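You operate a simulated robot arm through the tools that you are given. There is no shell and no other tool. Be economical: measure what you need, move in short steps, check, and stop when the job is done.

Carry out the task below with a simulated robot arm. There is one attempt and no reset: what you move stays moved.

## Task
Top up the washer, switch it on and run one Mid cycle.
Fine: water to the Max line or a little over before the start; wait till the display says Done; drain, lid and basket stay shut.

Only the result counts: the job must be done as asked and must still hold three seconds after the hand-in. Knocking over, shifting, dropping, spilling or breaking anything else fails it. Lids that push on must go on centred and level and be pressed home; caps that screw on are set level and turned clockwise until they are tight.

## Robot
A 6-joint arm with a two-finger parallel gripper on a trunk, on a base that drives. Base frame: it is fixed to the floor where the robot stands at the start and does not move with it; the origin is under the middle of the robot, x ahead of it, y to its left, z up. Units: cm, degrees, N and s.
Its first joint turns from -166.0 to 166.0 degrees. Places, roughly: black dial on the washer [100, 10, 90]; black switch on the washer [90, 10, 90]; blue tray [30, 160, 80]; blue valve handle on the washer [80, -50, 40]; green button on the washer [80, 0, 90]; teal parts washer [110, -10, 60]; white button on the washer [70, 0, 80]. Payload 3.91 kg.
The tool frame sits at the grasp point between the pads (the TCP): z along the fingers, y along the line on which they close. The tips reach 3 cm beyond it. The gripper opens to 11 cm. The fingers are 2 cm wide and 1 cm thick; the gripper's body (4.8 by 11.2 cm) begins 5.5 cm behind the TCP.
Orientation is that of the tool frame in the base frame, as a unit quaternion [x, y, z, w]. With the fingers straight down and closing along the base's y, the tool's x points along the base's -x, its y along +y and its z along -z.

## Interface
- The arm moves only by the tool play_rows. Its argument "series" is a list of rows, each a list of 7 numbers: the shift along the tool's x, y, z in cm, then the turn, a rotation vector about the tool's x, y, z in degrees, then the finger opening in cm, from 0 to 11. In form: [[tx, ty, tz, wx, wy, wz, grip], ...]. A call has 1 to 8 rows; each row is the pose to reach, as a shift and turn from the pose commanded when the call began, along the tool's axes at that moment. Rows are played at 5 a second. More than 5 cm and 8.6 degrees between two rows, or a gripper value outside its range, and nothing of the call is played. A pose out of reach is approached as far as the arm can. The call stops where the force on the tool passes 40 N (or 10 N more than at its start, if that is more) or the arm is blocked; 0.2 s more then pass. The fingers move at their own pace (about 15.3 cm/s each) and stop on an object; they squeeze with about 33 N. The grip force told is the motor's: it shows also when the fingers shut on nothing. Time passes only in rows, and 0.2 s behind the last, so rows that repeat a pose let the fingers close. It gives the time, the measured TCP pose, the force on the tool (base axes), the opening and the grip force at its end, in the units of the frame above (readings bear some noise), with the torque about the TCP (base axes, N m) and any sound that the robot's microphone picked up.
- Cameras (640 x 400 px; columns grow to the right, rows downward): "scene" is now at [20.9, 19.72, 140.03]; the picture's right is [-0.50, -0.87, 0.00], its down [-0.34, 0.20, -0.92] and it looks along [0.80, -0.46, -0.40] (base axes); focal length 277 px, centre (320, 200). "wrist" rides on the gripper at [7.2, 1.7, -10.3] in the tool frame; the picture's right is [-0.23, 0.97, 0.00], its down [-0.76, -0.18, -0.62] and it looks along [-0.61, -0.14, 0.78] (tool axes); focal length 222 px, centre (320, 200). There is no depth. A picture from a camera that has moved, and an enlarged one, comes with that camera's place and axes in the base frame and with its lens. The place of the scene camera against the robot may be out by one fixed shift of up to 2.5 cm in any direction.
- grab_frame(camera): a new picture of that camera. The clock stands still meanwhile.
- roll_base(legs): drives the robot by 1 to 6 legs, each [ahead, turn to the left] in cm and degrees, along the robot's own axes; the way and the turn of a leg run together, so that a leg with both is an arc; at most 150 cm and 180 degrees a leg. The arm and the cameras ride along, it lands a little off, and it stops where it bumps. It gives what a move gives.
- turn_head(pan, tilt): turns the head with the scene camera to pan (to the left, within 120 degrees either way) and tilt (down, from -29 to 69), counted from straight ahead of the robot. It gives what a move gives.
- close_up(camera, box): a new picture of the part [left, top, right, bottom] of that camera's present view, enlarged. The clock stands still meanwhile.
- hand_in(): hands the job in; it is judged then, once.

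Work in short steps. Places have to be worked out from the pictures, the camera data and where the tool is seen: move nearer, look again, correct. Check each grasp and each placing, and mend what went wrong. You have 120 turns and 98 pictures in all, those below and enlarged ones among them. Open the gripper and draw the arm clear of the work before you hand the job in, unless the task says otherwise; then end with one line.

The tools are called after "Request:" by a JSON object that holds its "api" and its "payload". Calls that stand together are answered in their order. play_rows: Moves the arm, as the interface text tells. Its arguments: {"type":"object","properties":{"series":{"type":"array","items":{"type":"array","items":{"type":"number"}}}},"required":["series"]} The other tools are called the same way: roll_base (legs) drives the base; turn_head (pan, tilt) turns the head that bears the scene camera; grab_frame (camera) takes a picture; close_up (camera, box) takes an enlarged picture of a part of a camera's view; hand_in () hands the job in.

At the start:

```text
t: 0.0
eef_pos: [56.08, -13.62, 129.9]
ee_rot: [0.0, 1.0, 0.0, 0.0]
contact_force: [-0.6, -0.7, -0.1]
torque: [0.01, 0.01, 0.01]
grip_width: 11.0
grasp_force: 0.1
robot x, y, heading: [0.15, -0.05, -0.1]
head pan, tilt: [-29.9, 23.3]
```

scene: 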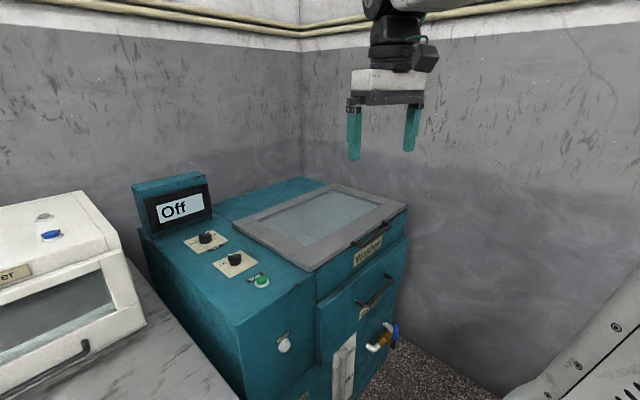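
wrist: 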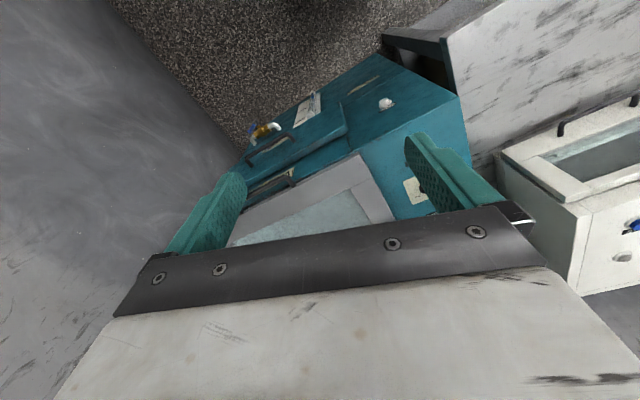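

The washer display says Off. I'll enlarge the control panel and the front, where the sight gauge seems to be.

Request:
{"api": "close_up", "payload": {"camera": "scene", "box": [130, 165, 310, 300]}}

Request:
{"api": "close_up", "payload": {"camera": "scene", "box": [240, 280, 420, 400]}}

Request:
{"api": "turn_head", "payload": {"pan": -20, "tilt": 45}}

Request:
{"api": "grab_frame", "payload": {"camera": "scene"}}

```text
2.96 times, centred on (220, 232) of scene
camera zoom: at [20.9, 19.72, 140.03], right [-0.5, -0.87, 0.0], down [-0.34, 0.2, -0.92], along [0.8, -0.46, -0.4], focal length 822 px, centre (616, 104)
```

zoom: 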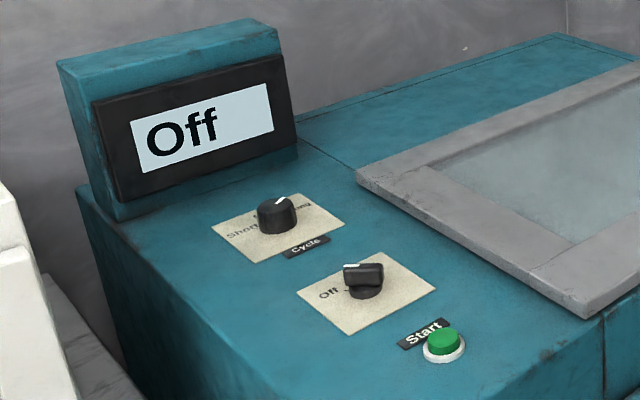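

```text
3.33 times, centred on (330, 340) of scene
camera zoom: at [20.9, 19.72, 140.03], right [-0.5, -0.87, 0.0], down [-0.34, 0.2, -0.92], along [0.8, -0.46, -0.4], focal length 924 px, centre (287, -267)
```

zoom: 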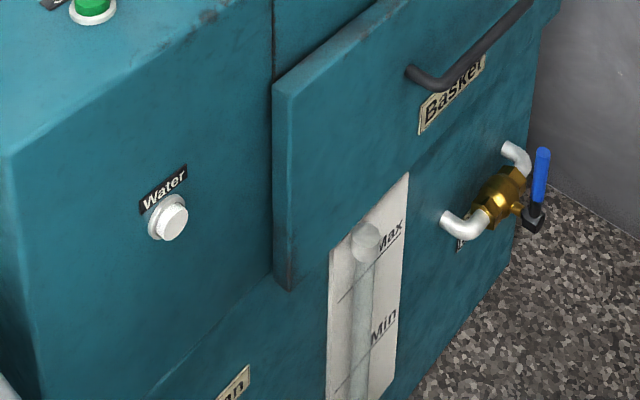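

```text
t: 0.8
eef_pos: [56.06, -13.49, 129.86]
ee_rot: [0.0, 1.0, 0.0, 0.0]
contact_force: [-0.4, 0.7, 0.2]
torque: [-0.01, 0.0, 0.03]
grip_width: 11.0
grasp_force: 0.0
robot x, y, heading: [0.25, 0.19, 0.1]
head pan, tilt: [-20.0, 45.0]
```

```text
93 pictures are left
camera scene: at [20.51, 21.54, 136.71], right [-0.34, -0.94, 0.0], down [-0.66, 0.24, -0.71], along [0.66, -0.24, -0.71], focal length 277 px, centre (320, 200)
```

scene: 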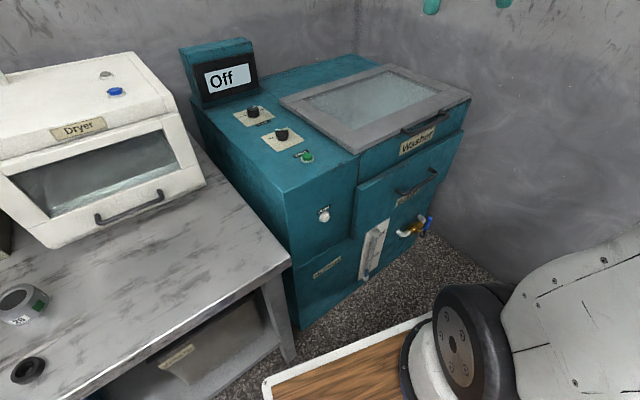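

The gauge is visible with Max and Min marks. I'll enlarge it and the panel from here.

Request:
{"api": "close_up", "payload": {"camera": "scene", "box": [345, 215, 409, 285]}}

Request:
{"api": "close_up", "payload": {"camera": "scene", "box": [225, 90, 345, 235]}}

Request:
{"api": "close_up", "payload": {"camera": "wrist", "box": [200, 60, 480, 240]}}

```text
5.71 times, centred on (377, 250) of scene
camera zoom: at [20.51, 21.54, 136.71], right [-0.34, -0.94, 0.0], down [-0.66, 0.24, -0.71], along [0.66, -0.24, -0.71], focal length 1585 px, centre (-6, -86)
```

zoom: 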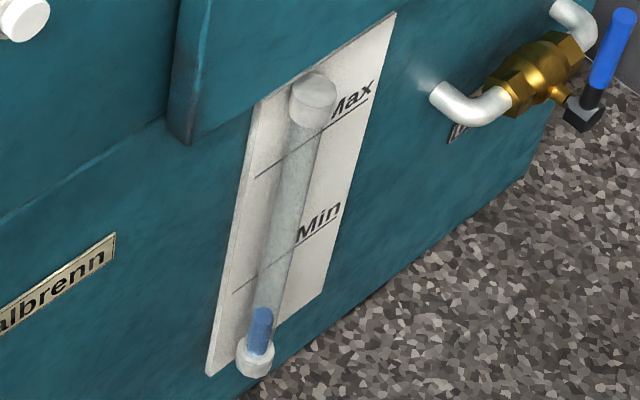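

```text
2.76 times, centred on (285, 162) of scene
camera zoom: at [20.51, 21.54, 136.71], right [-0.34, -0.94, 0.0], down [-0.66, 0.24, -0.71], along [0.66, -0.24, -0.71], focal length 765 px, centre (417, 303)
```

zoom: 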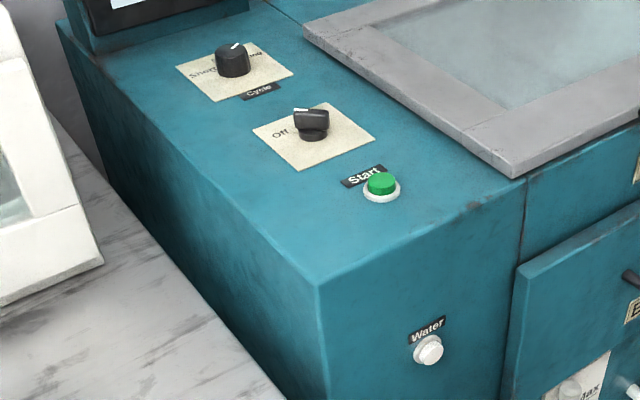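

```text
2.22 times, centred on (340, 150) of wrist
camera zoom: at [48.88, -11.84, 140.17], right [0.23, 0.97, 0.0], down [0.76, -0.18, 0.62], along [0.61, -0.14, -0.78], focal length 494 px, centre (276, 311)
```

zoom: 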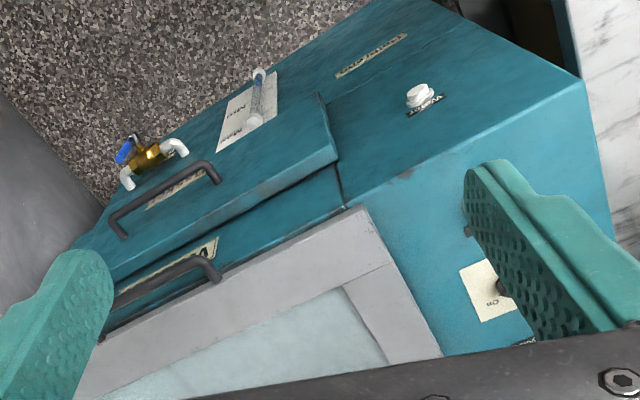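

Triangulating wrist and scene views: the white Water button is at about [70, 1.5, 76], the top panel at z≈92, the washer turned about +18°, green button ~[76,4,94], switch ~[88,8,95], dial ~[101,13,96]. The water is below Min. I'll bring the arm over the panel, turned 18°, to look closer.

Request:
{"api": "play_rows", "payload": {"series": [[-2.5, 2.6, 1.5, 0, 0, -3, 0], [-5, 5.2, 3, 0, 0, -6, 0], [-7.5, 7.8, 4.5, 0, 0, -9, 0], [-10, 10.4, 6, 0, 0, -12, 0], [-12.5, 13, 7.5, 0, 0, -15, 0], [-15, 15.6, 9, 0, 0, -18, 0], [-17, 18, 11, 0, 0, -18, 0], [-19, 18.5, 13, 0, 0, -18, 0]]}}

Request:
{"api": "grab_frame", "payload": {"camera": "wrist"}}

Request:
{"api": "grab_frame", "payload": {"camera": "scene"}}

```text
t: 2.6
eef_pos: [74.86, 5.01, 116.89]
ee_rot: [-0.157, 0.988, 0.0, 0.0]
contact_force: [0.2, -0.8, 0.4]
torque: [-0.02, -0.01, -0.01]
grip_width: 0.0
grasp_force: 33.3
robot x, y, heading: [0.01, -0.28, 0.0]
head pan, tilt: [-20.0, 45.0]
```

```text
89 pictures are left
camera wrist: at [67.46, 4.35, 127.2], right [-0.08, 1.0, 0.0], down [0.78, 0.07, 0.62], along [0.62, 0.05, -0.78], focal length 222 px, centre (320, 200)
```

wrist: 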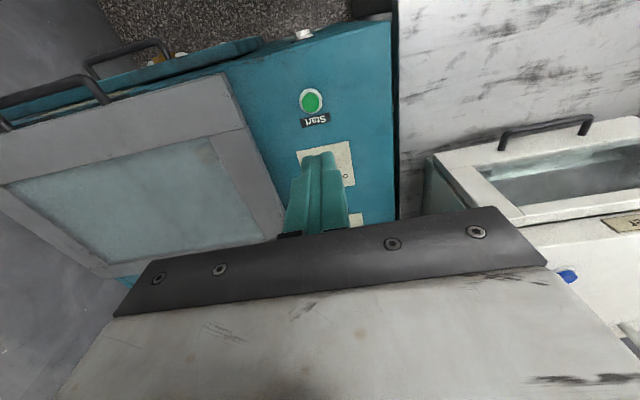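

```text
88 pictures are left
camera scene: at [20.48, 21.54, 136.71], right [-0.34, -0.94, 0.0], down [-0.66, 0.24, -0.71], along [0.66, -0.24, -0.71], focal length 277 px, centre (320, 200)
```

scene: 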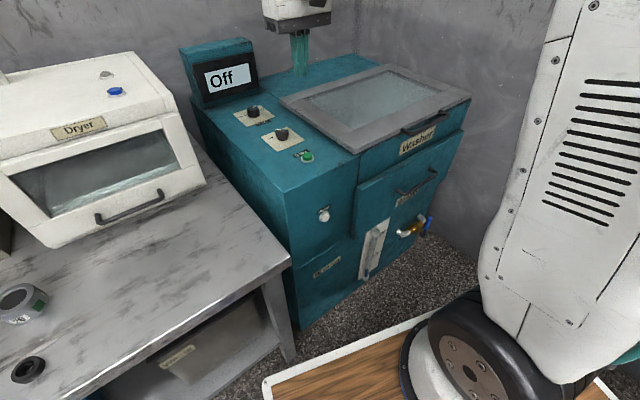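

The wrist view confirms green at ~[76.1,3.7,94] and white at ~[69.5,1.4,76.3]. I'll draw back and tilt the tool 60° forward in front of the Water button.

Request:
{"api": "play_rows", "payload": {"series": [[4.2, -0.4, 2.5, 0, -7.5, 0, 0], [8.4, -0.9, 5, 0, -15, 0, 0], [12.6, -1.3, 7.5, 0, -22.5, 0, 0], [16.9, -1.8, 10, 0, -30, 0, 0], [16.9, -1.8, 14.7, 0, -37.5, 0, 0], [16.9, -1.8, 19.4, 0, -45, 0, 0], [16.9, -1.8, 24.1, 0, -52.5, 0, 0], [16.9, -1.8, 28.8, 0, -60, 0, 0]]}}

Request:
{"api": "grab_frame", "payload": {"camera": "scene"}}

```text
t: 4.4
eef_pos: [68.13, -2.28, 92.55]
ee_rot: [-0.176, 0.887, 0.146, 0.402]
contact_force: [-55.2, -24.6, 13.7]
torque: [-0.41, 0.25, -0.19]
grip_width: 0.01
grasp_force: 32.7
out of reach, approached as far as the arm can: row 5, 6, 7, 8
robot x, y, heading: [-0.0, 0.23, -0.3]
head pan, tilt: [-20.0, 45.0]
stopped in row 8: the force on the tool passed its limit at 784 N (the readings are from after the stop); the commanded pose is now the measured one
```

```text
87 pictures are left
camera scene: at [20.29, 21.35, 136.77], right [-0.35, -0.94, 0.0], down [-0.66, 0.24, -0.71], along [0.66, -0.24, -0.71], focal length 277 px, centre (320, 200)
```

scene: 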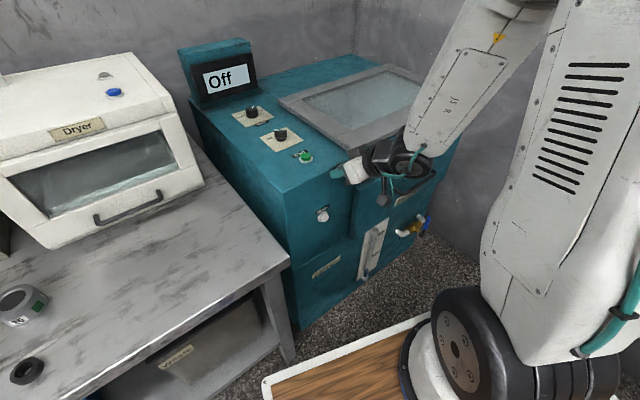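

The arm could not fold that close and its tip hit the washer front. I'll back the base off 22 cm to free it and gain room, then check for damage.

Request:
{"api": "roll_base", "payload": {"legs": [[-22, 0]]}}

Request:
{"api": "grab_frame", "payload": {"camera": "scene"}}

Request:
{"api": "grab_frame", "payload": {"camera": "wrist"}}

```text
t: 6.1
eef_pos: [45.78, -1.83, 92.66]
ee_rot: [-0.177, 0.884, 0.146, 0.407]
contact_force: [-0.2, -0.5, -0.3]
torque: [-0.03, 0.03, -0.01]
grip_width: 0.0
grasp_force: 32.9
robot x, y, heading: [-22.81, -0.09, -0.1]
head pan, tilt: [-20.0, 45.0]
```

```text
86 pictures are left
camera scene: at [-2.26, 21.56, 136.71], right [-0.34, -0.94, 0.0], down [-0.66, 0.24, -0.71], along [0.66, -0.24, -0.71], focal length 277 px, centre (320, 200)
```

scene: 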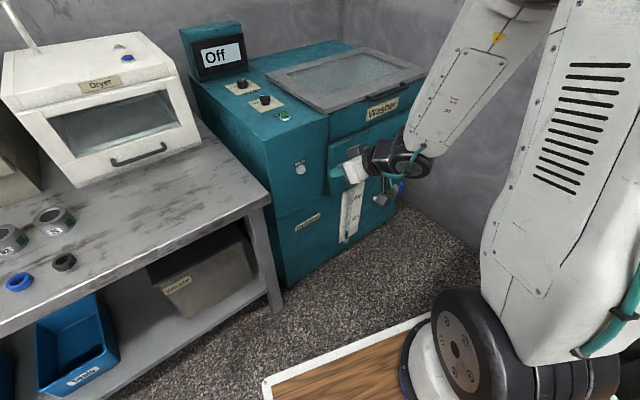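

```text
85 pictures are left
camera wrist: at [33.78, -5.92, 93.68], right [-0.28, 0.92, 0.29], down [0.12, -0.26, 0.96], along [0.95, 0.31, -0.04], focal length 222 px, centre (320, 200)
```

wrist: 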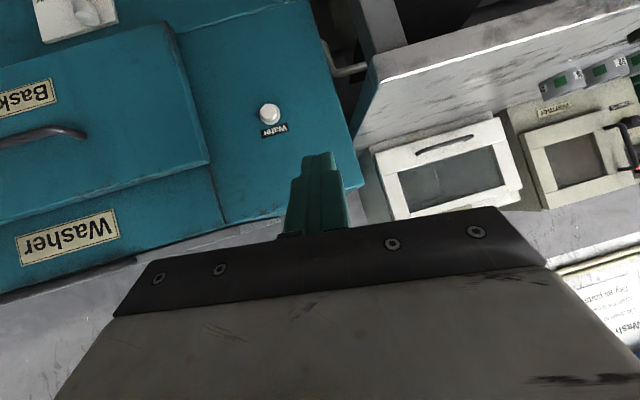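

Nothing on the washer looks disturbed, and the Water button fits [69.5,1.6,76]. There is room now, so I move the fingertip to 6 cm in front of the button, turning 13° to face it.

Request:
{"api": "play_rows", "payload": {"series": [[0.35, -1.3, 3.4, 1.7, -0.2, 1.3, 0], [0.7, -2.65, 6.8, 3.3, -0.5, 2.7, 0], [1.05, -4, 10.2, 5, -0.7, 4, 0], [1.4, -5.3, 13.6, 6.7, -1, 5.4, 0], [1.75, -6.65, 17, 8.3, -1.2, 6.8, 0], [2.1, -8, 20.4, 10, -1.5, 8.1, 0]]}}

Request:
{"api": "grab_frame", "payload": {"camera": "wrist"}}

Request:
{"api": "grab_frame", "payload": {"camera": "scene"}}

```text
t: 7.5
eef_pos: [61.65, -1.49, 77.51]
ee_rot: [-0.076, 0.899, 0.099, 0.42]
contact_force: [-0.8, 1.0, 1.0]
torque: [-0.01, 0.0, 0.02]
grip_width: 0.0
grasp_force: 33.0
robot x, y, heading: [-22.87, -0.19, 0.2]
head pan, tilt: [-20.0, 45.0]
```

```text
84 pictures are left
camera wrist: at [49.13, -2.7, 78.51], right [-0.07, 0.96, 0.29], down [0.06, -0.28, 0.96], along [1.0, 0.08, -0.04], focal length 222 px, centre (320, 200)
```

wrist: 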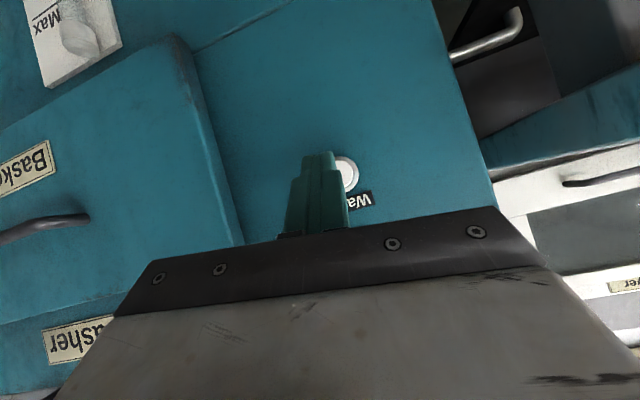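

```text
83 pictures are left
camera scene: at [-2.28, 21.56, 136.71], right [-0.34, -0.94, 0.0], down [-0.66, 0.24, -0.71], along [0.66, -0.24, -0.71], focal length 277 px, centre (320, 200)
```

scene: 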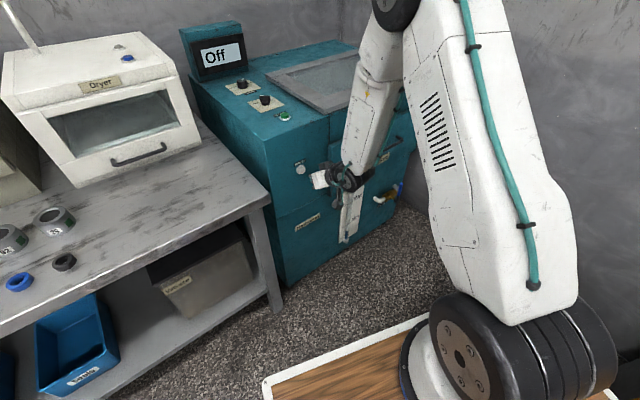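

The button is now seen at [69.5,2,76]; the tip needs 0.9 cm sideways and 5.5 cm inward. I advance to just short and then press gently in small steps.

Request:
{"api": "play_rows", "payload": {"series": [[-1.33, 0.66, 1.75, 0, 0, 0, 0], [-2.66, 1.32, 3.5, 0, 0, 0, 0], [-3.0, 1.36, 3.9, 0, 0, 0, 0], [-3.2, 1.39, 4.2, 0, 0, 0, 0], [-3.4, 1.42, 4.45, 0, 0, 0, 0]]}}

Request:
{"api": "grab_frame", "payload": {"camera": "wrist"}}

```text
t: 8.7
eef_pos: [66.52, 1.15, 77.16]
ee_rot: [-0.076, 0.899, 0.099, 0.419]
contact_force: [-22.7, -9.6, 7.5]
torque: [-0.07, 0.03, -0.01]
grip_width: 0.02
grasp_force: 33.3
robot x, y, heading: [-23.2, 0.02, 0.1]
head pan, tilt: [-20.0, 45.0]
heard: click
```

```text
82 pictures are left
camera wrist: at [53.95, 0.06, 78.28], right [-0.07, 0.96, 0.29], down [0.06, -0.28, 0.96], along [1.0, 0.08, -0.04], focal length 222 px, centre (320, 200)
```

wrist: 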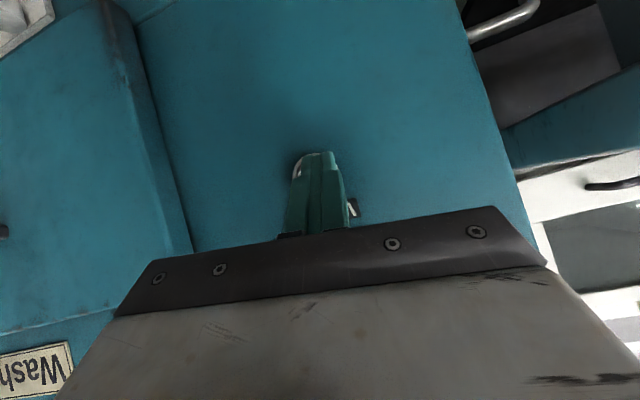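

A click, with ~25 N on the tip: the button is pressed. I'll look at the gauge from the scene camera before letting more time pass.

Request:
{"api": "grab_frame", "payload": {"camera": "scene"}}

Request:
{"api": "close_up", "payload": {"camera": "scene", "box": [310, 170, 390, 250]}}

```text
81 pictures are left
camera scene: at [-2.34, 21.51, 136.72], right [-0.34, -0.94, 0.0], down [-0.66, 0.24, -0.71], along [0.66, -0.24, -0.71], focal length 277 px, centre (320, 200)
```

scene: 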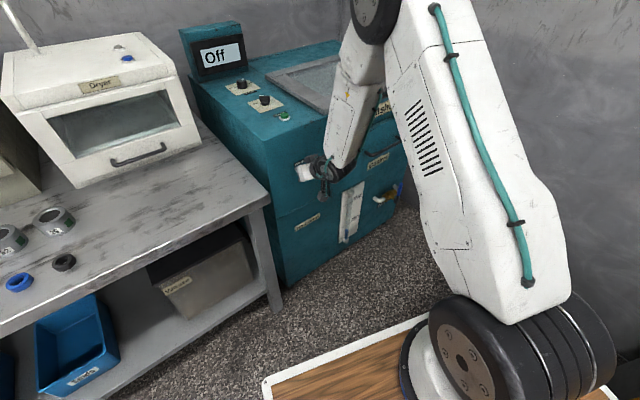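

```text
5.00 times, centred on (350, 210) of scene
camera zoom: at [-2.34, 21.51, 136.72], right [-0.34, -0.94, 0.0], down [-0.66, 0.24, -0.71], along [0.66, -0.24, -0.71], focal length 1387 px, centre (170, 150)
```

zoom: 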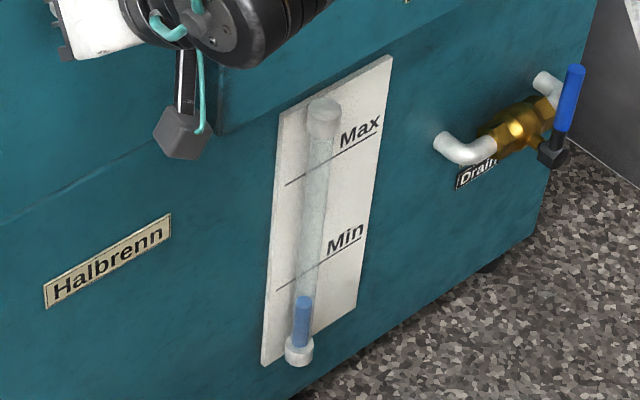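

The gauge is fully visible and the level may have risen a bit. I hold for a second and look again.

Request:
{"api": "play_rows", "payload": {"series": [[0, 0, 0, 0, 0, 0, 0], [0, 0, 0, 0, 0, 0, 0], [0, 0, 0, 0, 0, 0, 0], [0, 0, 0, 0, 0, 0, 0]]}}

Request:
{"api": "close_up", "payload": {"camera": "scene", "box": [310, 170, 390, 250]}}

```text
t: 9.7
eef_pos: [66.51, 1.36, 77.21]
ee_rot: [-0.075, 0.899, 0.098, 0.419]
contact_force: [-23.2, -15.9, -1.4]
torque: [-0.22, 0.29, -0.22]
grip_width: 0.0
grasp_force: 32.9
robot x, y, heading: [-22.72, 0.42, 0.2]
head pan, tilt: [-20.0, 45.0]
```

```text
5.00 times, centred on (350, 210) of scene
camera zoom: at [-2.3, 21.5, 136.72], right [-0.34, -0.94, 0.0], down [-0.66, 0.24, -0.71], along [0.66, -0.24, -0.71], focal length 1387 px, centre (170, 150)
```

zoom: 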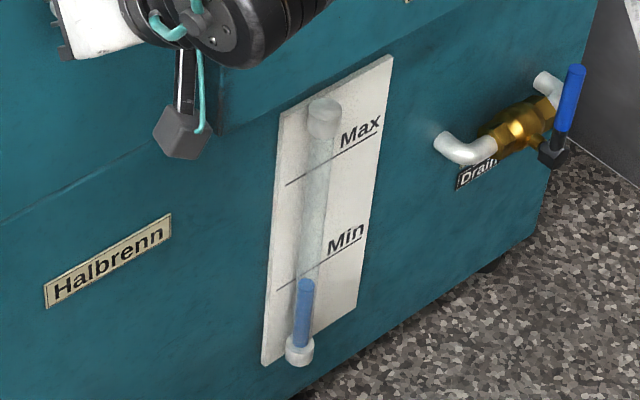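

It rises about 17 px/s while held; Max is ~113 px further, so ~6.6 s. I hold ~5 s in three calls, then check.

Request:
{"api": "play_rows", "payload": {"series": [[0, 0, 0, 0, 0, 0, 0], [0, 0, 0, 0, 0, 0, 0], [0, 0, 0, 0, 0, 0, 0], [0, 0, 0, 0, 0, 0, 0], [0, 0, 0, 0, 0, 0, 0], [0, 0, 0, 0, 0, 0, 0], [0, 0, 0, 0, 0, 0, 0], [0, 0, 0, 0, 0, 0, 0]]}}

Request:
{"api": "play_rows", "payload": {"series": [[0, 0, 0, 0, 0, 0, 0], [0, 0, 0, 0, 0, 0, 0], [0, 0, 0, 0, 0, 0, 0], [0, 0, 0, 0, 0, 0, 0], [0, 0, 0, 0, 0, 0, 0], [0, 0, 0, 0, 0, 0, 0], [0, 0, 0, 0, 0, 0, 0], [0, 0, 0, 0, 0, 0, 0]]}}

Request:
{"api": "close_up", "payload": {"camera": "scene", "box": [310, 170, 390, 250]}}

```text
t: 11.5
eef_pos: [66.58, 1.4, 77.19]
ee_rot: [-0.077, 0.899, 0.099, 0.42]
contact_force: [-26.2, -14.5, -7.1]
torque: [-0.2, 0.44, -0.17]
grip_width: 0.0
grasp_force: 33.1
robot x, y, heading: [-22.9, 0.08, 0.1]
head pan, tilt: [-20.0, 45.0]
```

```text
t: 13.3
eef_pos: [66.6, 1.39, 77.25]
ee_rot: [-0.077, 0.899, 0.1, 0.42]
contact_force: [-26.1, -11.0, -4.6]
torque: [-0.16, 0.46, -0.02]
grip_width: 0.01
grasp_force: 32.7
robot x, y, heading: [-22.66, 0.05, -0.0]
head pan, tilt: [-20.0, 45.0]
```

```text
5.00 times, centred on (350, 210) of scene
camera zoom: at [-2.31, 21.49, 136.72], right [-0.34, -0.94, 0.0], down [-0.66, 0.24, -0.71], along [0.66, -0.24, -0.71], focal length 1387 px, centre (170, 150)
```

zoom: 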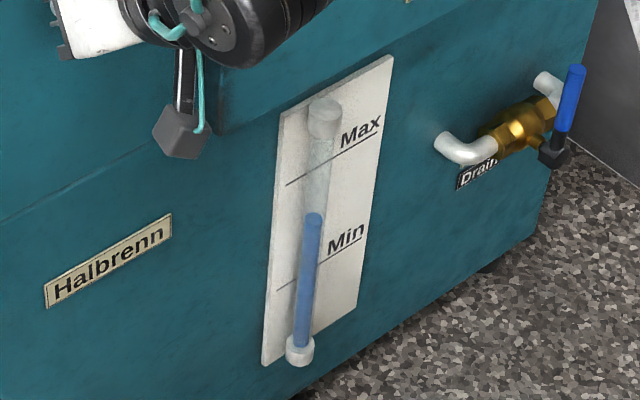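

Level now at ~213 px, rising 19 px/s; the Max line crosses at ~168. I hold 1.6 s more and check.

Request:
{"api": "play_rows", "payload": {"series": [[0, 0, 0, 0, 0, 0, 0], [0, 0, 0, 0, 0, 0, 0], [0, 0, 0, 0, 0, 0, 0], [0, 0, 0, 0, 0, 0, 0], [0, 0, 0, 0, 0, 0, 0], [0, 0, 0, 0, 0, 0, 0], [0, 0, 0, 0, 0, 0, 0]]}}

Request:
{"api": "close_up", "payload": {"camera": "scene", "box": [330, 180, 370, 220]}}

```text
t: 14.9
eef_pos: [66.59, 1.4, 77.17]
ee_rot: [-0.077, 0.899, 0.099, 0.42]
contact_force: [-27.3, -6.5, -2.4]
torque: [-0.05, 0.44, 0.13]
grip_width: 0.02
grasp_force: 32.8
robot x, y, heading: [-22.65, -0.12, 0.1]
head pan, tilt: [-20.0, 45.0]
```

```text
10.00 times, centred on (350, 200) of scene
camera zoom: at [-2.32, 21.5, 136.72], right [-0.34, -0.94, 0.0], down [-0.66, 0.24, -0.71], along [0.66, -0.24, -0.71], focal length 2773 px, centre (20, 200)
```

zoom: 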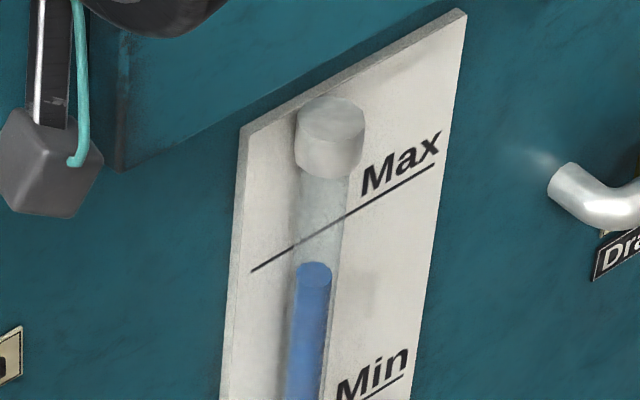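

Surface is at ~275 px (10x view), the Max line about 232, with parallax (tube in front of plate) true Max near ~252. I hold 0.6 s more.

Request:
{"api": "play_rows", "payload": {"series": [[0, 0, 0, 0, 0, 0, 0], [0, 0, 0, 0, 0, 0, 0]]}}

Request:
{"api": "close_up", "payload": {"camera": "scene", "box": [330, 180, 370, 220]}}

```text
t: 15.5
eef_pos: [66.61, 1.35, 77.26]
ee_rot: [-0.076, 0.899, 0.099, 0.42]
contact_force: [-27.8, -6.4, -2.9]
torque: [-0.09, 0.39, 0.14]
grip_width: 0.01
grasp_force: 33.1
robot x, y, heading: [-22.44, -0.17, -0.3]
head pan, tilt: [-20.0, 45.0]
```

```text
10.00 times, centred on (350, 200) of scene
camera zoom: at [-2.32, 21.5, 136.72], right [-0.34, -0.94, 0.0], down [-0.66, 0.24, -0.71], along [0.66, -0.24, -0.71], focal length 2773 px, centre (20, 200)
```

zoom: 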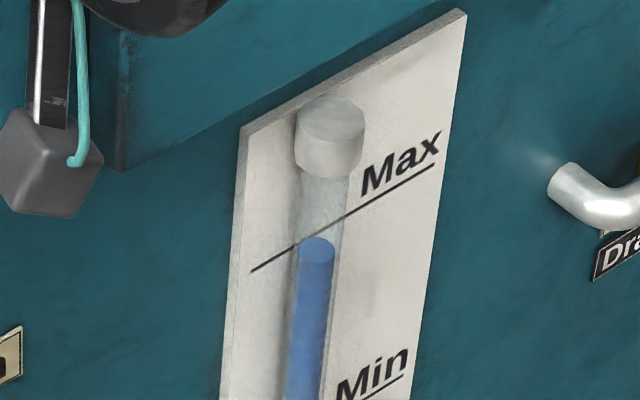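

Surface ~251 px, right at true Max. One more 0.2 s row, then I draw straight back, which leaves it slightly over.

Request:
{"api": "play_rows", "payload": {"series": [[0, 0, 0, 0, 0, 0, 0], [2.5, -0.36, -3.1, 0, 0, 0, 0], [5, -0.7, -6.2, 0, 0, 0, 0]]}}

Request:
{"api": "close_up", "payload": {"camera": "scene", "box": [330, 180, 370, 220]}}

```text
t: 16.3
eef_pos: [59.24, -1.0, 77.64]
ee_rot: [-0.077, 0.898, 0.1, 0.421]
contact_force: [-0.2, -0.8, -0.5]
torque: [0.0, 0.0, -0.03]
grip_width: 0.01
grasp_force: 33.2
robot x, y, heading: [-22.49, -0.01, 0.3]
head pan, tilt: [-20.0, 45.0]
```

```text
10.00 times, centred on (350, 200) of scene
camera zoom: at [-2.22, 21.53, 136.7], right [-0.34, -0.94, 0.0], down [-0.66, 0.24, -0.71], along [0.66, -0.24, -0.71], focal length 2773 px, centre (20, 200)
```

zoom: 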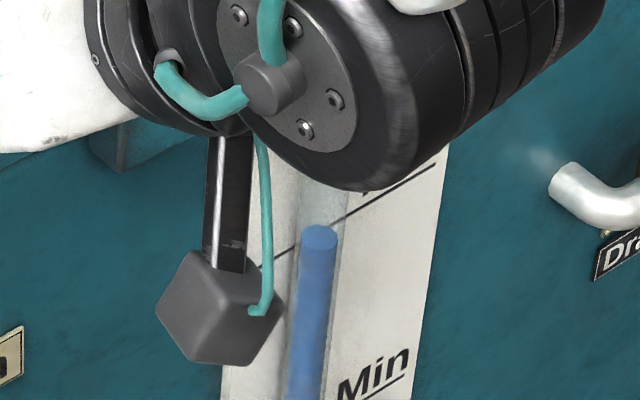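

Released with the level at about the line seen from above. I check the gauge with the wrist camera, which looks nearly level.

Request:
{"api": "grab_frame", "payload": {"camera": "wrist"}}

```text
74 pictures are left
camera wrist: at [46.69, -2.32, 78.58], right [-0.07, 0.96, 0.29], down [0.06, -0.28, 0.96], along [1.0, 0.09, -0.04], focal length 222 px, centre (320, 200)
```

wrist: 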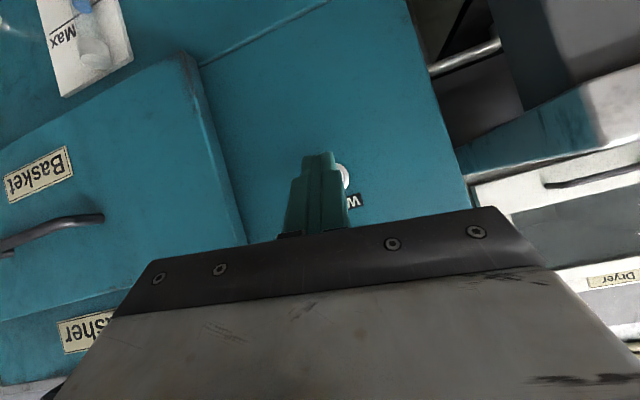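

Request:
{"api": "close_up", "payload": {"camera": "wrist", "box": [30, 0, 140, 100]}}

```text
4.00 times, centred on (85, 50) of wrist
camera zoom: at [46.69, -2.32, 78.58], right [-0.07, 0.96, 0.29], down [0.06, -0.28, 0.96], along [1.0, 0.09, -0.04], focal length 888 px, centre (1260, 800)
```

zoom: 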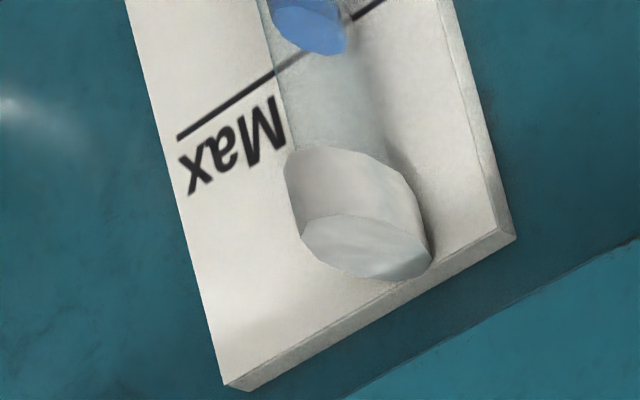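

By geometry the level is a bit under 1 cm over Max, which is fine. Now I raise the arm 38 cm and bring the tool back to straight down.

Request:
{"api": "play_rows", "payload": {"series": [[-3.66, 0.54, -2.99, 0.5, 6.4, -1, 0], [-7.3, 1.08, -5.98, 1, 12.8, -1.9, 0], [-11, 1.6, -8.96, 1.5, 19.2, -2.9, 0], [-14.65, 2.15, -11.95, 2, 25.6, -3.9, 0], [-18.3, 2.7, -14.9, 2.4, 32.1, -4.8, 0], [-22, 3.2, -17.9, 2.9, 38.5, -5.8, 0], [-25.6, 3.8, -20.9, 3.4, 44.9, -6.7, 0], [-29.3, 4.3, -23.9, 3.9, 51.3, -7.7, 0]]}}

Request:
{"api": "roll_base", "payload": {"legs": [[30, 0]]}}

Request:
{"api": "grab_frame", "payload": {"camera": "scene"}}

Request:
{"api": "grab_frame", "payload": {"camera": "wrist"}}

```text
t: 18.1
eef_pos: [59.07, -0.97, 115.48]
ee_rot: [-0.156, 0.988, -0.002, -0.004]
contact_force: [0.2, 0.3, 0.0]
torque: [0.0, 0.02, 0.0]
grip_width: 0.01
grasp_force: 32.4
robot x, y, heading: [-22.64, -0.07, -0.0]
head pan, tilt: [-20.0, 45.0]
```

```text
t: 20.1
eef_pos: [89.12, -1.1, 115.31]
ee_rot: [-0.155, 0.988, -0.001, -0.003]
contact_force: [0.3, -0.2, 0.4]
torque: [0.02, 0.02, 0.01]
grip_width: 0.01
grasp_force: 32.5
robot x, y, heading: [7.24, 0.51, 0.1]
head pan, tilt: [-20.0, 45.0]
```

```text
72 pictures are left
camera scene: at [27.86, 21.63, 136.7], right [-0.34, -0.94, 0.0], down [-0.66, 0.24, -0.71], along [0.66, -0.24, -0.71], focal length 277 px, centre (320, 200)
```

scene: 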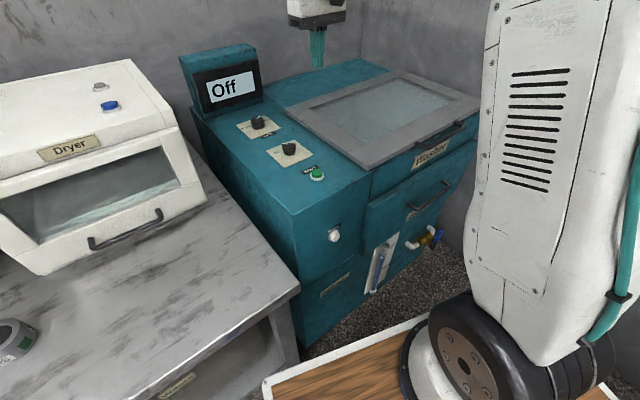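

```text
71 pictures are left
camera wrist: at [81.86, -1.67, 125.75], right [-0.08, 1.0, 0.0], down [0.78, 0.07, 0.62], along [0.62, 0.05, -0.78], focal length 222 px, centre (320, 200)
```

wrist: 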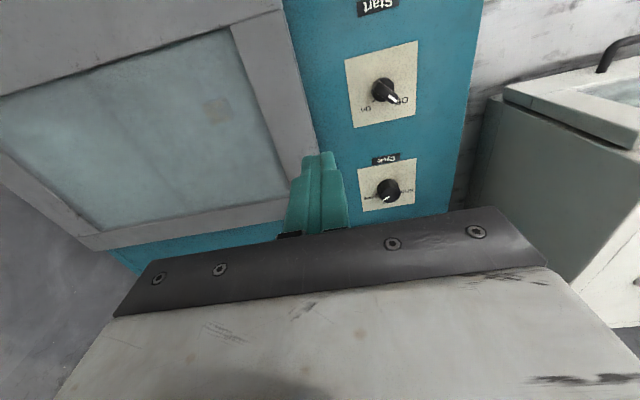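

Request:
{"api": "close_up", "payload": {"camera": "wrist", "box": [330, 30, 440, 220]}}

Request:
{"api": "close_up", "payload": {"camera": "scene", "box": [225, 105, 340, 190]}}

```text
2.11 times, centred on (385, 125) of wrist
camera zoom: at [81.86, -1.67, 125.75], right [-0.08, 1.0, 0.0], down [0.78, 0.07, 0.62], along [0.62, 0.05, -0.78], focal length 468 px, centre (183, 358)
```

zoom: 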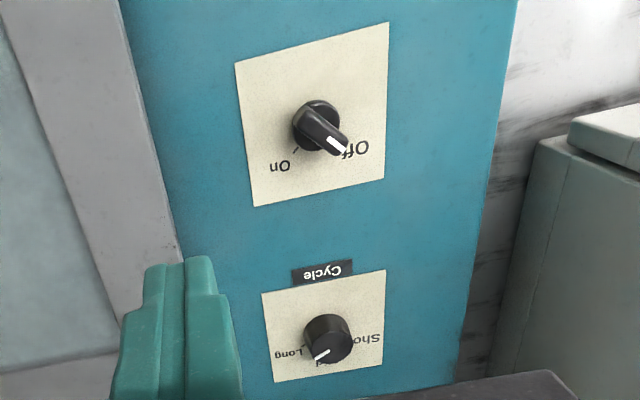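

```text
4.71 times, centred on (282, 148) of scene
camera zoom: at [27.86, 21.63, 136.7], right [-0.34, -0.94, 0.0], down [-0.66, 0.24, -0.71], along [0.66, -0.24, -0.71], focal length 1305 px, centre (496, 447)
```

zoom: 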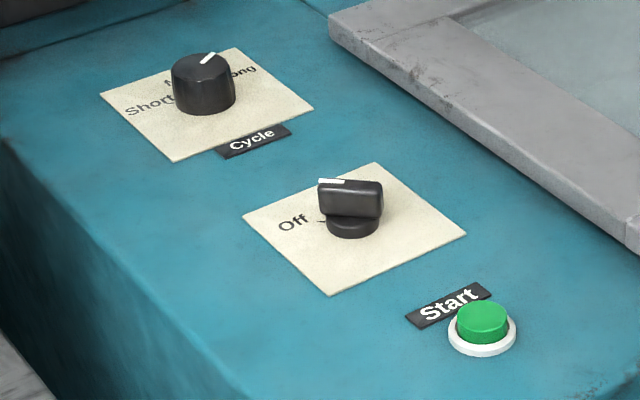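

The switch points at Off (upper-left) and On is about 90° clockwise; the dial points somewhere between Mid and Long. I move so the wrist camera looks down on the dial.

Request:
{"api": "play_rows", "payload": {"series": [[-3.5, 2.9, 0, 0, 0, 0, 0], [-7, 5.8, 0, 0, 0, 0, 0], [-10.5, 8.7, 0, 0, 0, 0, 0], [-13.5, 11.6, 0, 0, 0, 0, 0]]}}

Request:
{"api": "close_up", "payload": {"camera": "wrist", "box": [220, 0, 420, 200]}}

```text
t: 21.1
eef_pos: [98.67, 14.12, 115.33]
ee_rot: [-0.155, 0.988, -0.001, -0.002]
contact_force: [-0.4, -0.4, 0.2]
torque: [0.02, -0.04, -0.02]
grip_width: 0.01
grasp_force: 33.3
robot x, y, heading: [7.33, 0.35, -0.1]
head pan, tilt: [-20.0, 45.0]
```

```text
2.00 times, centred on (320, 100) of wrist
camera zoom: at [91.32, 13.41, 125.65], right [-0.08, 1.0, 0.0], down [0.78, 0.07, 0.62], along [0.62, 0.05, -0.78], focal length 444 px, centre (320, 400)
```

zoom: 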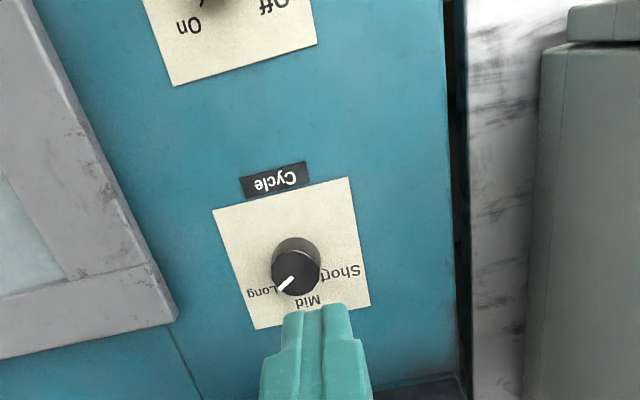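

The pointer is at Long; Mid is about 57–60° counter-clockwise (seen from above). I judge the dial top at [103.9,12.7,94.8], 3.4 cm across. I go above it with fingers open 7 cm and look.

Request:
{"api": "play_rows", "payload": {"series": [[-2.3, -1.5, 0, 0, 0, 0, 7], [-4.5, -2.9, 0, 0, 0, 0, 7], [-4.5, -2.9, 4.5, 0, 0, 0, 7], [-4.5, -2.9, 8.5, 0, 0, 0, 7]]}}

Request:
{"api": "grab_frame", "payload": {"camera": "wrist"}}

Request:
{"api": "close_up", "payload": {"camera": "scene", "box": [200, 60, 360, 180]}}

```text
t: 22.1
eef_pos: [103.63, 12.43, 106.86]
ee_rot: [-0.156, 0.988, -0.002, -0.001]
contact_force: [0.5, 0.0, 0.2]
torque: [-0.02, -0.01, 0.0]
grip_width: 7.02
grasp_force: 0.0
robot x, y, heading: [6.94, 0.37, -0.1]
head pan, tilt: [-20.0, 45.0]
```

```text
67 pictures are left
camera wrist: at [96.34, 11.8, 117.19], right [-0.08, 1.0, 0.0], down [0.78, 0.07, 0.62], along [0.62, 0.05, -0.78], focal length 222 px, centre (320, 200)
```

wrist: 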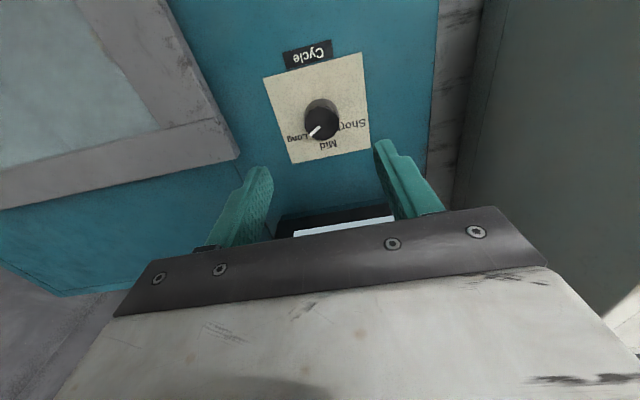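

```text
3.33 times, centred on (280, 120) of scene
camera zoom: at [27.83, 21.63, 136.71], right [-0.34, -0.94, 0.0], down [-0.66, 0.24, -0.71], along [0.66, -0.24, -0.71], focal length 924 px, centre (453, 467)
```

zoom: 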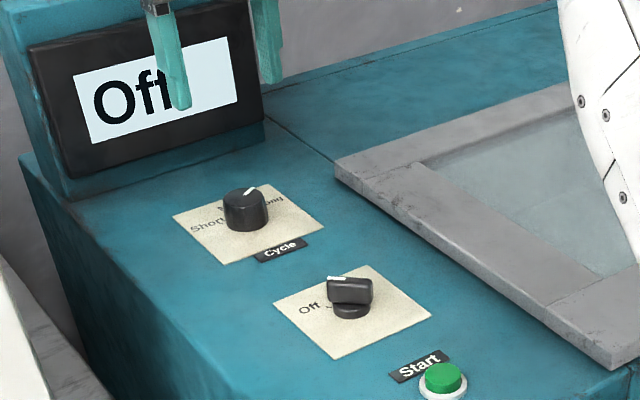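

From here the dial reads [104.1,12.5], right under the tool. I shift 0.4 cm and descend to TCP z≈96.3 (tips ~93.3), then close.

Request:
{"api": "play_rows", "payload": {"series": [[-0.4, 0, 4, 0, 0, 0, 7], [-0.4, 0, 8, 0, 0, 0, 7], [-0.4, 0, 10.5, 0, 0, 0, 7]]}}

Request:
{"api": "grab_frame", "payload": {"camera": "wrist"}}

Request:
{"api": "close_up", "payload": {"camera": "scene", "box": [200, 60, 360, 180]}}

```text
t: 22.9
eef_pos: [104.08, 12.81, 96.34]
ee_rot: [-0.156, 0.988, -0.002, -0.001]
contact_force: [-0.4, 0.3, 0.0]
torque: [0.0, -0.03, 0.02]
grip_width: 7.0
grasp_force: 0.1
robot x, y, heading: [7.42, 0.59, -0.2]
head pan, tilt: [-20.0, 45.0]
```

```text
65 pictures are left
camera wrist: at [96.62, 12.17, 106.67], right [-0.08, 1.0, 0.0], down [0.78, 0.07, 0.62], along [0.62, 0.05, -0.78], focal length 222 px, centre (320, 200)
```

wrist: 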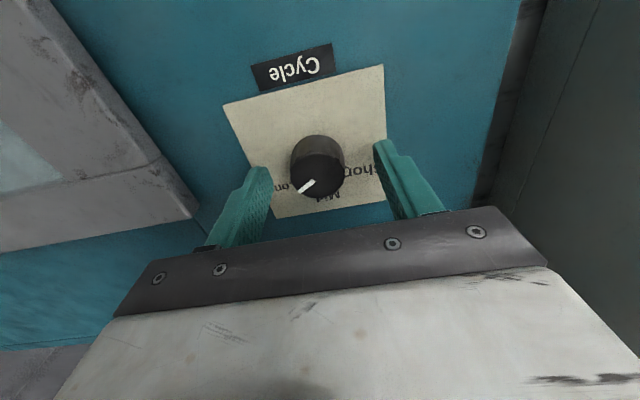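

```text
3.33 times, centred on (280, 120) of scene
camera zoom: at [27.83, 21.63, 136.71], right [-0.34, -0.94, 0.0], down [-0.66, 0.24, -0.71], along [0.66, -0.24, -0.71], focal length 924 px, centre (453, 467)
```

zoom: 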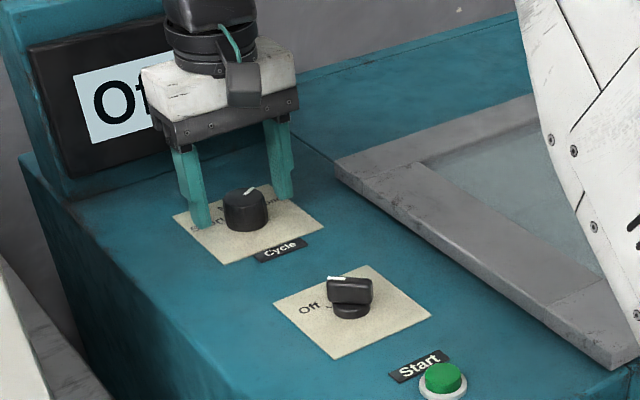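

The dial sits centred between the fingers. I close on it.

Request:
{"api": "play_rows", "payload": {"series": [[0.1, -0.15, 0, 0, 0, 0, 4.5], [0.1, -0.15, 0, 0, 0, 0, 3.4], [0.1, -0.15, 0, 0, 0, 0, 2], [0.1, -0.15, 0, 0, 0, 0, 2]]}}

```text
t: 23.9
eef_pos: [103.82, 12.5, 96.2]
ee_rot: [-0.156, 0.988, -0.001, -0.001]
contact_force: [5.0, -6.0, -2.6]
torque: [-0.15, -0.6, -0.04]
grip_width: 3.61
grasp_force: 45.3
robot x, y, heading: [7.13, 0.4, -0.1]
head pan, tilt: [-20.0, 45.0]
```

Gripped at 3.6 cm wide. I turn it 57° counter-clockwise from above (tool z −57°).

Request:
{"api": "play_rows", "payload": {"series": [[0, 0, 0, 0, 0, -8, 2], [0, 0, 0, 0, 0, -16, 2], [0, 0, 0, 0, 0, -24, 2], [0, 0, 0, 0, 0, -32, 2], [0, 0, 0, 0, 0, -40, 2], [0, 0, 0, 0, 0, -48, 2], [0, 0, 0, 0, 0, -57, 2], [0, 0, 0, 0, 0, -57, 2]]}}

```text
refused: row 7 steps farther than a row can; nothing moved
```

Row 7 stepped 9°; I space the rows evenly instead.

Request:
{"api": "play_rows", "payload": {"series": [[0, 0, 0, 0, 0, -8.2, 2], [0, 0, 0, 0, 0, -16.4, 2], [0, 0, 0, 0, 0, -24.6, 2], [0, 0, 0, 0, 0, -32.8, 2], [0, 0, 0, 0, 0, -41, 2], [0, 0, 0, 0, 0, -49, 2], [0, 0, 0, 0, 0, -57, 2], [0, 0, 0, 0, 0, -57, 2]]}}

Request:
{"api": "grab_frame", "payload": {"camera": "wrist"}}

Request:
{"api": "close_up", "payload": {"camera": "scene", "box": [200, 60, 360, 180]}}

```text
t: 25.4
eef_pos: [104.17, 12.39, 96.34]
ee_rot: [-0.545, 0.838, -0.002, -0.002]
contact_force: [7.8, -2.0, -5.4]
torque: [-0.87, -0.16, -0.04]
grip_width: 3.59
grasp_force: 45.1
robot x, y, heading: [7.31, 0.08, -0.2]
head pan, tilt: [-20.0, 45.0]
stopped in row 7: the force on the tool passed its limit at 42 N (the readings are from after the stop); the commanded pose is now the measured one
```

```text
63 pictures are left
camera wrist: at [99.74, 6.46, 106.6], right [-0.8, 0.6, 0.0], down [0.47, 0.63, 0.62], along [0.38, 0.49, -0.78], focal length 222 px, centre (320, 200)
```

wrist: 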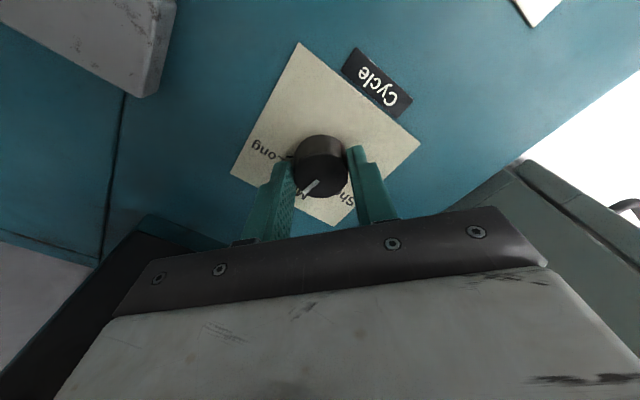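

```text
3.33 times, centred on (280, 120) of scene
camera zoom: at [27.98, 21.56, 136.69], right [-0.35, -0.94, 0.0], down [-0.66, 0.24, -0.71], along [0.66, -0.24, -0.71], focal length 924 px, centre (453, 467)
```

zoom: 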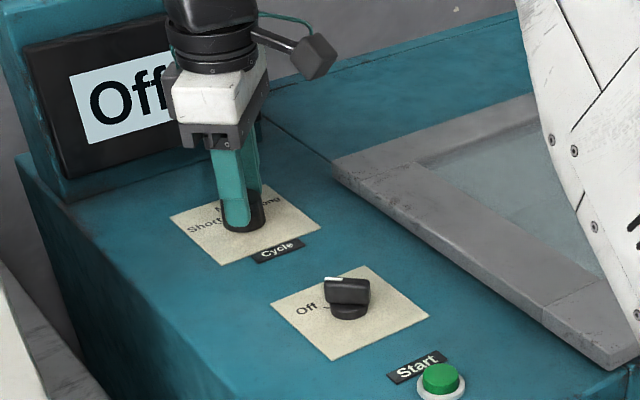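

The tool turned 48° before a side load stopped it. I open the fingers and see where the pointer settles.

Request:
{"api": "play_rows", "payload": {"series": [[0, 0, 0, 0, 0, 0, 5], [0, 0, 0, 0, 0, 0, 7], [0, 0, 0, 0, 0, 0, 7]]}}

Request:
{"api": "close_up", "payload": {"camera": "wrist", "box": [210, 30, 450, 240]}}

```text
t: 26.2
eef_pos: [104.13, 12.37, 96.3]
ee_rot: [-0.546, 0.838, -0.001, -0.001]
contact_force: [-0.2, 0.0, 0.4]
torque: [0.01, -0.02, -0.02]
grip_width: 7.0
grasp_force: 0.1
robot x, y, heading: [7.09, 0.27, -0.1]
head pan, tilt: [-20.0, 45.0]
```

```text
1.90 times, centred on (330, 135) of wrist
camera zoom: at [99.66, 6.54, 106.68], right [-0.8, 0.6, 0.0], down [0.47, 0.63, 0.62], along [0.38, 0.49, -0.78], focal length 423 px, centre (301, 324)
```

zoom: 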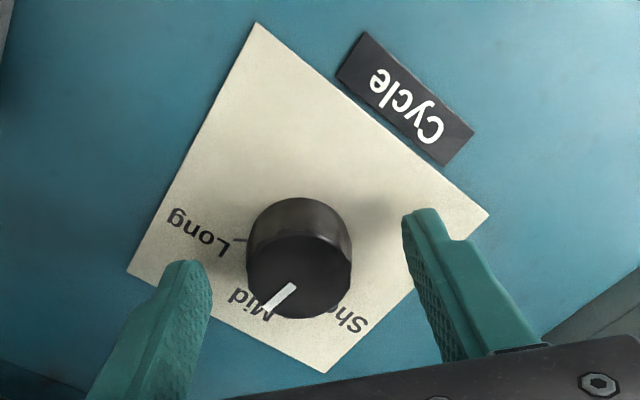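

The pointer is ~7° short of Mid (pointing at ~11°, the plate's axis ~19°). I regrip and turn 7.5° more.

Request:
{"api": "play_rows", "payload": {"series": [[0, 0, 0, 0, 0, 0, 4.5], [0, 0, 0, 0, 0, 0, 2.5], [0, 0, 0, 0, 0, 0, 2.5], [0, 0, 0, 0, 0, -4, 2.5], [0, 0, 0, 0, 0, -7.5, 2.5], [0, 0, 0, 0, 0, -7.5, 2.5], [0, 0, 0, 0, 0, -7.5, 5], [0, 0, 0, 0, 0, -7.5, 7]]}}

Request:
{"api": "close_up", "payload": {"camera": "wrist", "box": [210, 30, 450, 240]}}

```text
t: 28.0
eef_pos: [104.06, 12.5, 96.33]
ee_rot: [-0.599, 0.801, -0.001, -0.001]
contact_force: [0.2, -1.0, 0.6]
torque: [-0.01, 0.02, -0.01]
grip_width: 7.0
grasp_force: 0.1
robot x, y, heading: [7.69, -0.01, -0.2]
head pan, tilt: [-20.0, 45.0]
```

```text
1.90 times, centred on (330, 135) of wrist
camera zoom: at [100.45, 6.02, 106.64], right [-0.87, 0.49, 0.0], down [0.39, 0.68, 0.62], along [0.31, 0.54, -0.78], focal length 423 px, centre (301, 324)
```

zoom: 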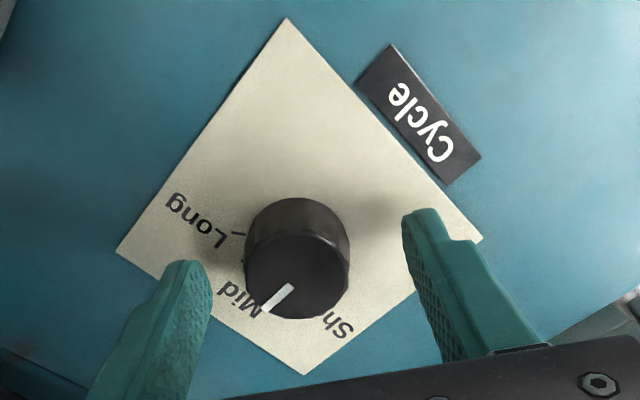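

The pointer now lines up with Mid within a few degrees. Next I raise, go over the switch (~[88.2,7.1]) and turn so the fingers straddle its bar.

Request:
{"api": "play_rows", "payload": {"series": [[0, 0, -4.5, 0, 0, 0, 7], [0, 0, -9, 0, 0, 0, 7], [0, 0, -12, 0, 0, 0, 7], [2.4, 3.4, -12, 0, 0, 3.5, 7], [4.8, 6.8, -12, 0, 0, 7, 7], [7.2, 10.2, -12, 0, 0, 10.6, 7], [9.7, 13.7, -12, 0, 0, 10.6, 7]]}}

Request:
{"api": "close_up", "payload": {"camera": "wrist", "box": [200, 0, 460, 240]}}

Request:
{"api": "close_up", "payload": {"camera": "scene", "box": [200, 60, 360, 180]}}

```text
t: 29.6
eef_pos: [88.09, 6.92, 108.78]
ee_rot: [-0.522, 0.853, -0.001, -0.002]
contact_force: [-0.1, -0.4, -0.5]
torque: [-0.01, 0.06, 0.02]
grip_width: 6.99
grasp_force: 0.1
robot x, y, heading: [7.47, -0.03, -0.1]
head pan, tilt: [-20.0, 45.0]
```

```text
1.67 times, centred on (330, 120) of wrist
camera zoom: at [83.3, 1.36, 119.19], right [-0.76, 0.65, 0.0], down [0.51, 0.6, 0.62], along [0.4, 0.47, -0.78], focal length 370 px, centre (303, 333)
```

zoom: 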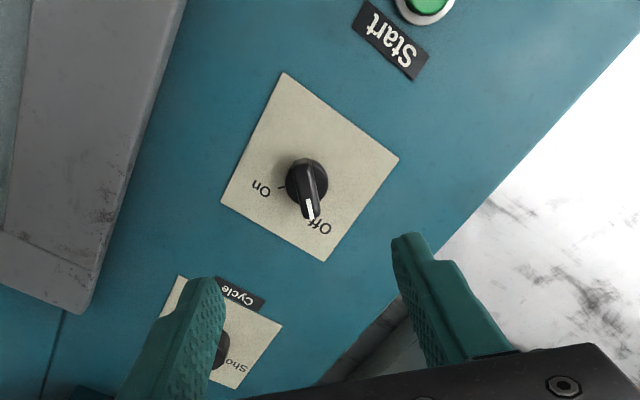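

```text
3.33 times, centred on (280, 120) of scene
camera zoom: at [27.96, 21.59, 136.69], right [-0.35, -0.94, 0.0], down [-0.66, 0.24, -0.71], along [0.66, -0.24, -0.71], focal length 924 px, centre (453, 467)
```

zoom: 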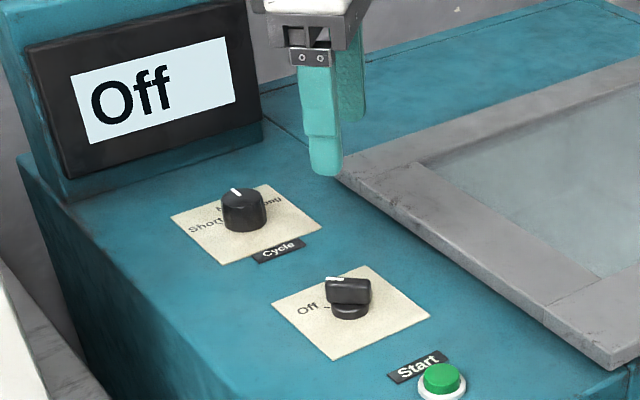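

The switch bar is centred under the tool at [87.9,7.0], bar direction 62°, matching the grip. I descend and close on it.

Request:
{"api": "play_rows", "payload": {"series": [[0, 0, 4.5, 0, 0, 0, 5], [0, 0, 9, 0, 0, 0, 5], [0, 0, 12.4, 0, 0, 0, 5], [0, 0, 12.4, 0, 0, 0, 3], [0, 0, 12.4, 0, 0, 0, 1], [0, 0, 12.4, 0, 0, 0, 0.5], [0, 0, 12.4, 0, 0, 0, 0.5]]}}

Request:
{"api": "close_up", "payload": {"camera": "wrist", "box": [200, 0, 460, 240]}}

```text
t: 31.2
eef_pos: [88.25, 6.89, 96.17]
ee_rot: [-0.522, 0.853, 0.0, -0.002]
contact_force: [-23.7, 9.5, -3.7]
torque: [-0.16, 0.62, -0.04]
grip_width: 1.78
grasp_force: 13.1
robot x, y, heading: [7.22, 0.06, -0.1]
head pan, tilt: [-20.0, 45.0]
```

```text
1.67 times, centred on (330, 120) of wrist
camera zoom: at [83.41, 1.27, 106.48], right [-0.76, 0.64, 0.0], down [0.51, 0.6, 0.62], along [0.4, 0.47, -0.79], focal length 370 px, centre (303, 333)
```

zoom: 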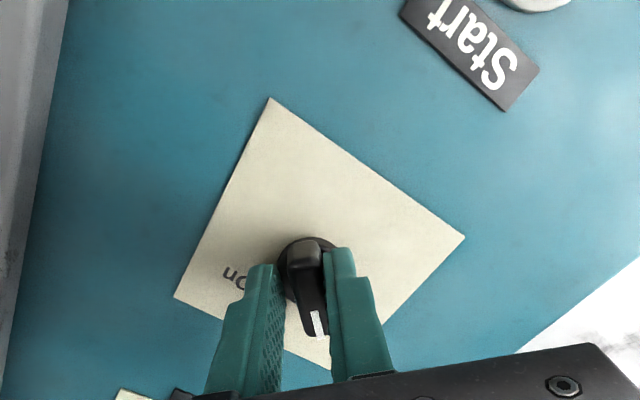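

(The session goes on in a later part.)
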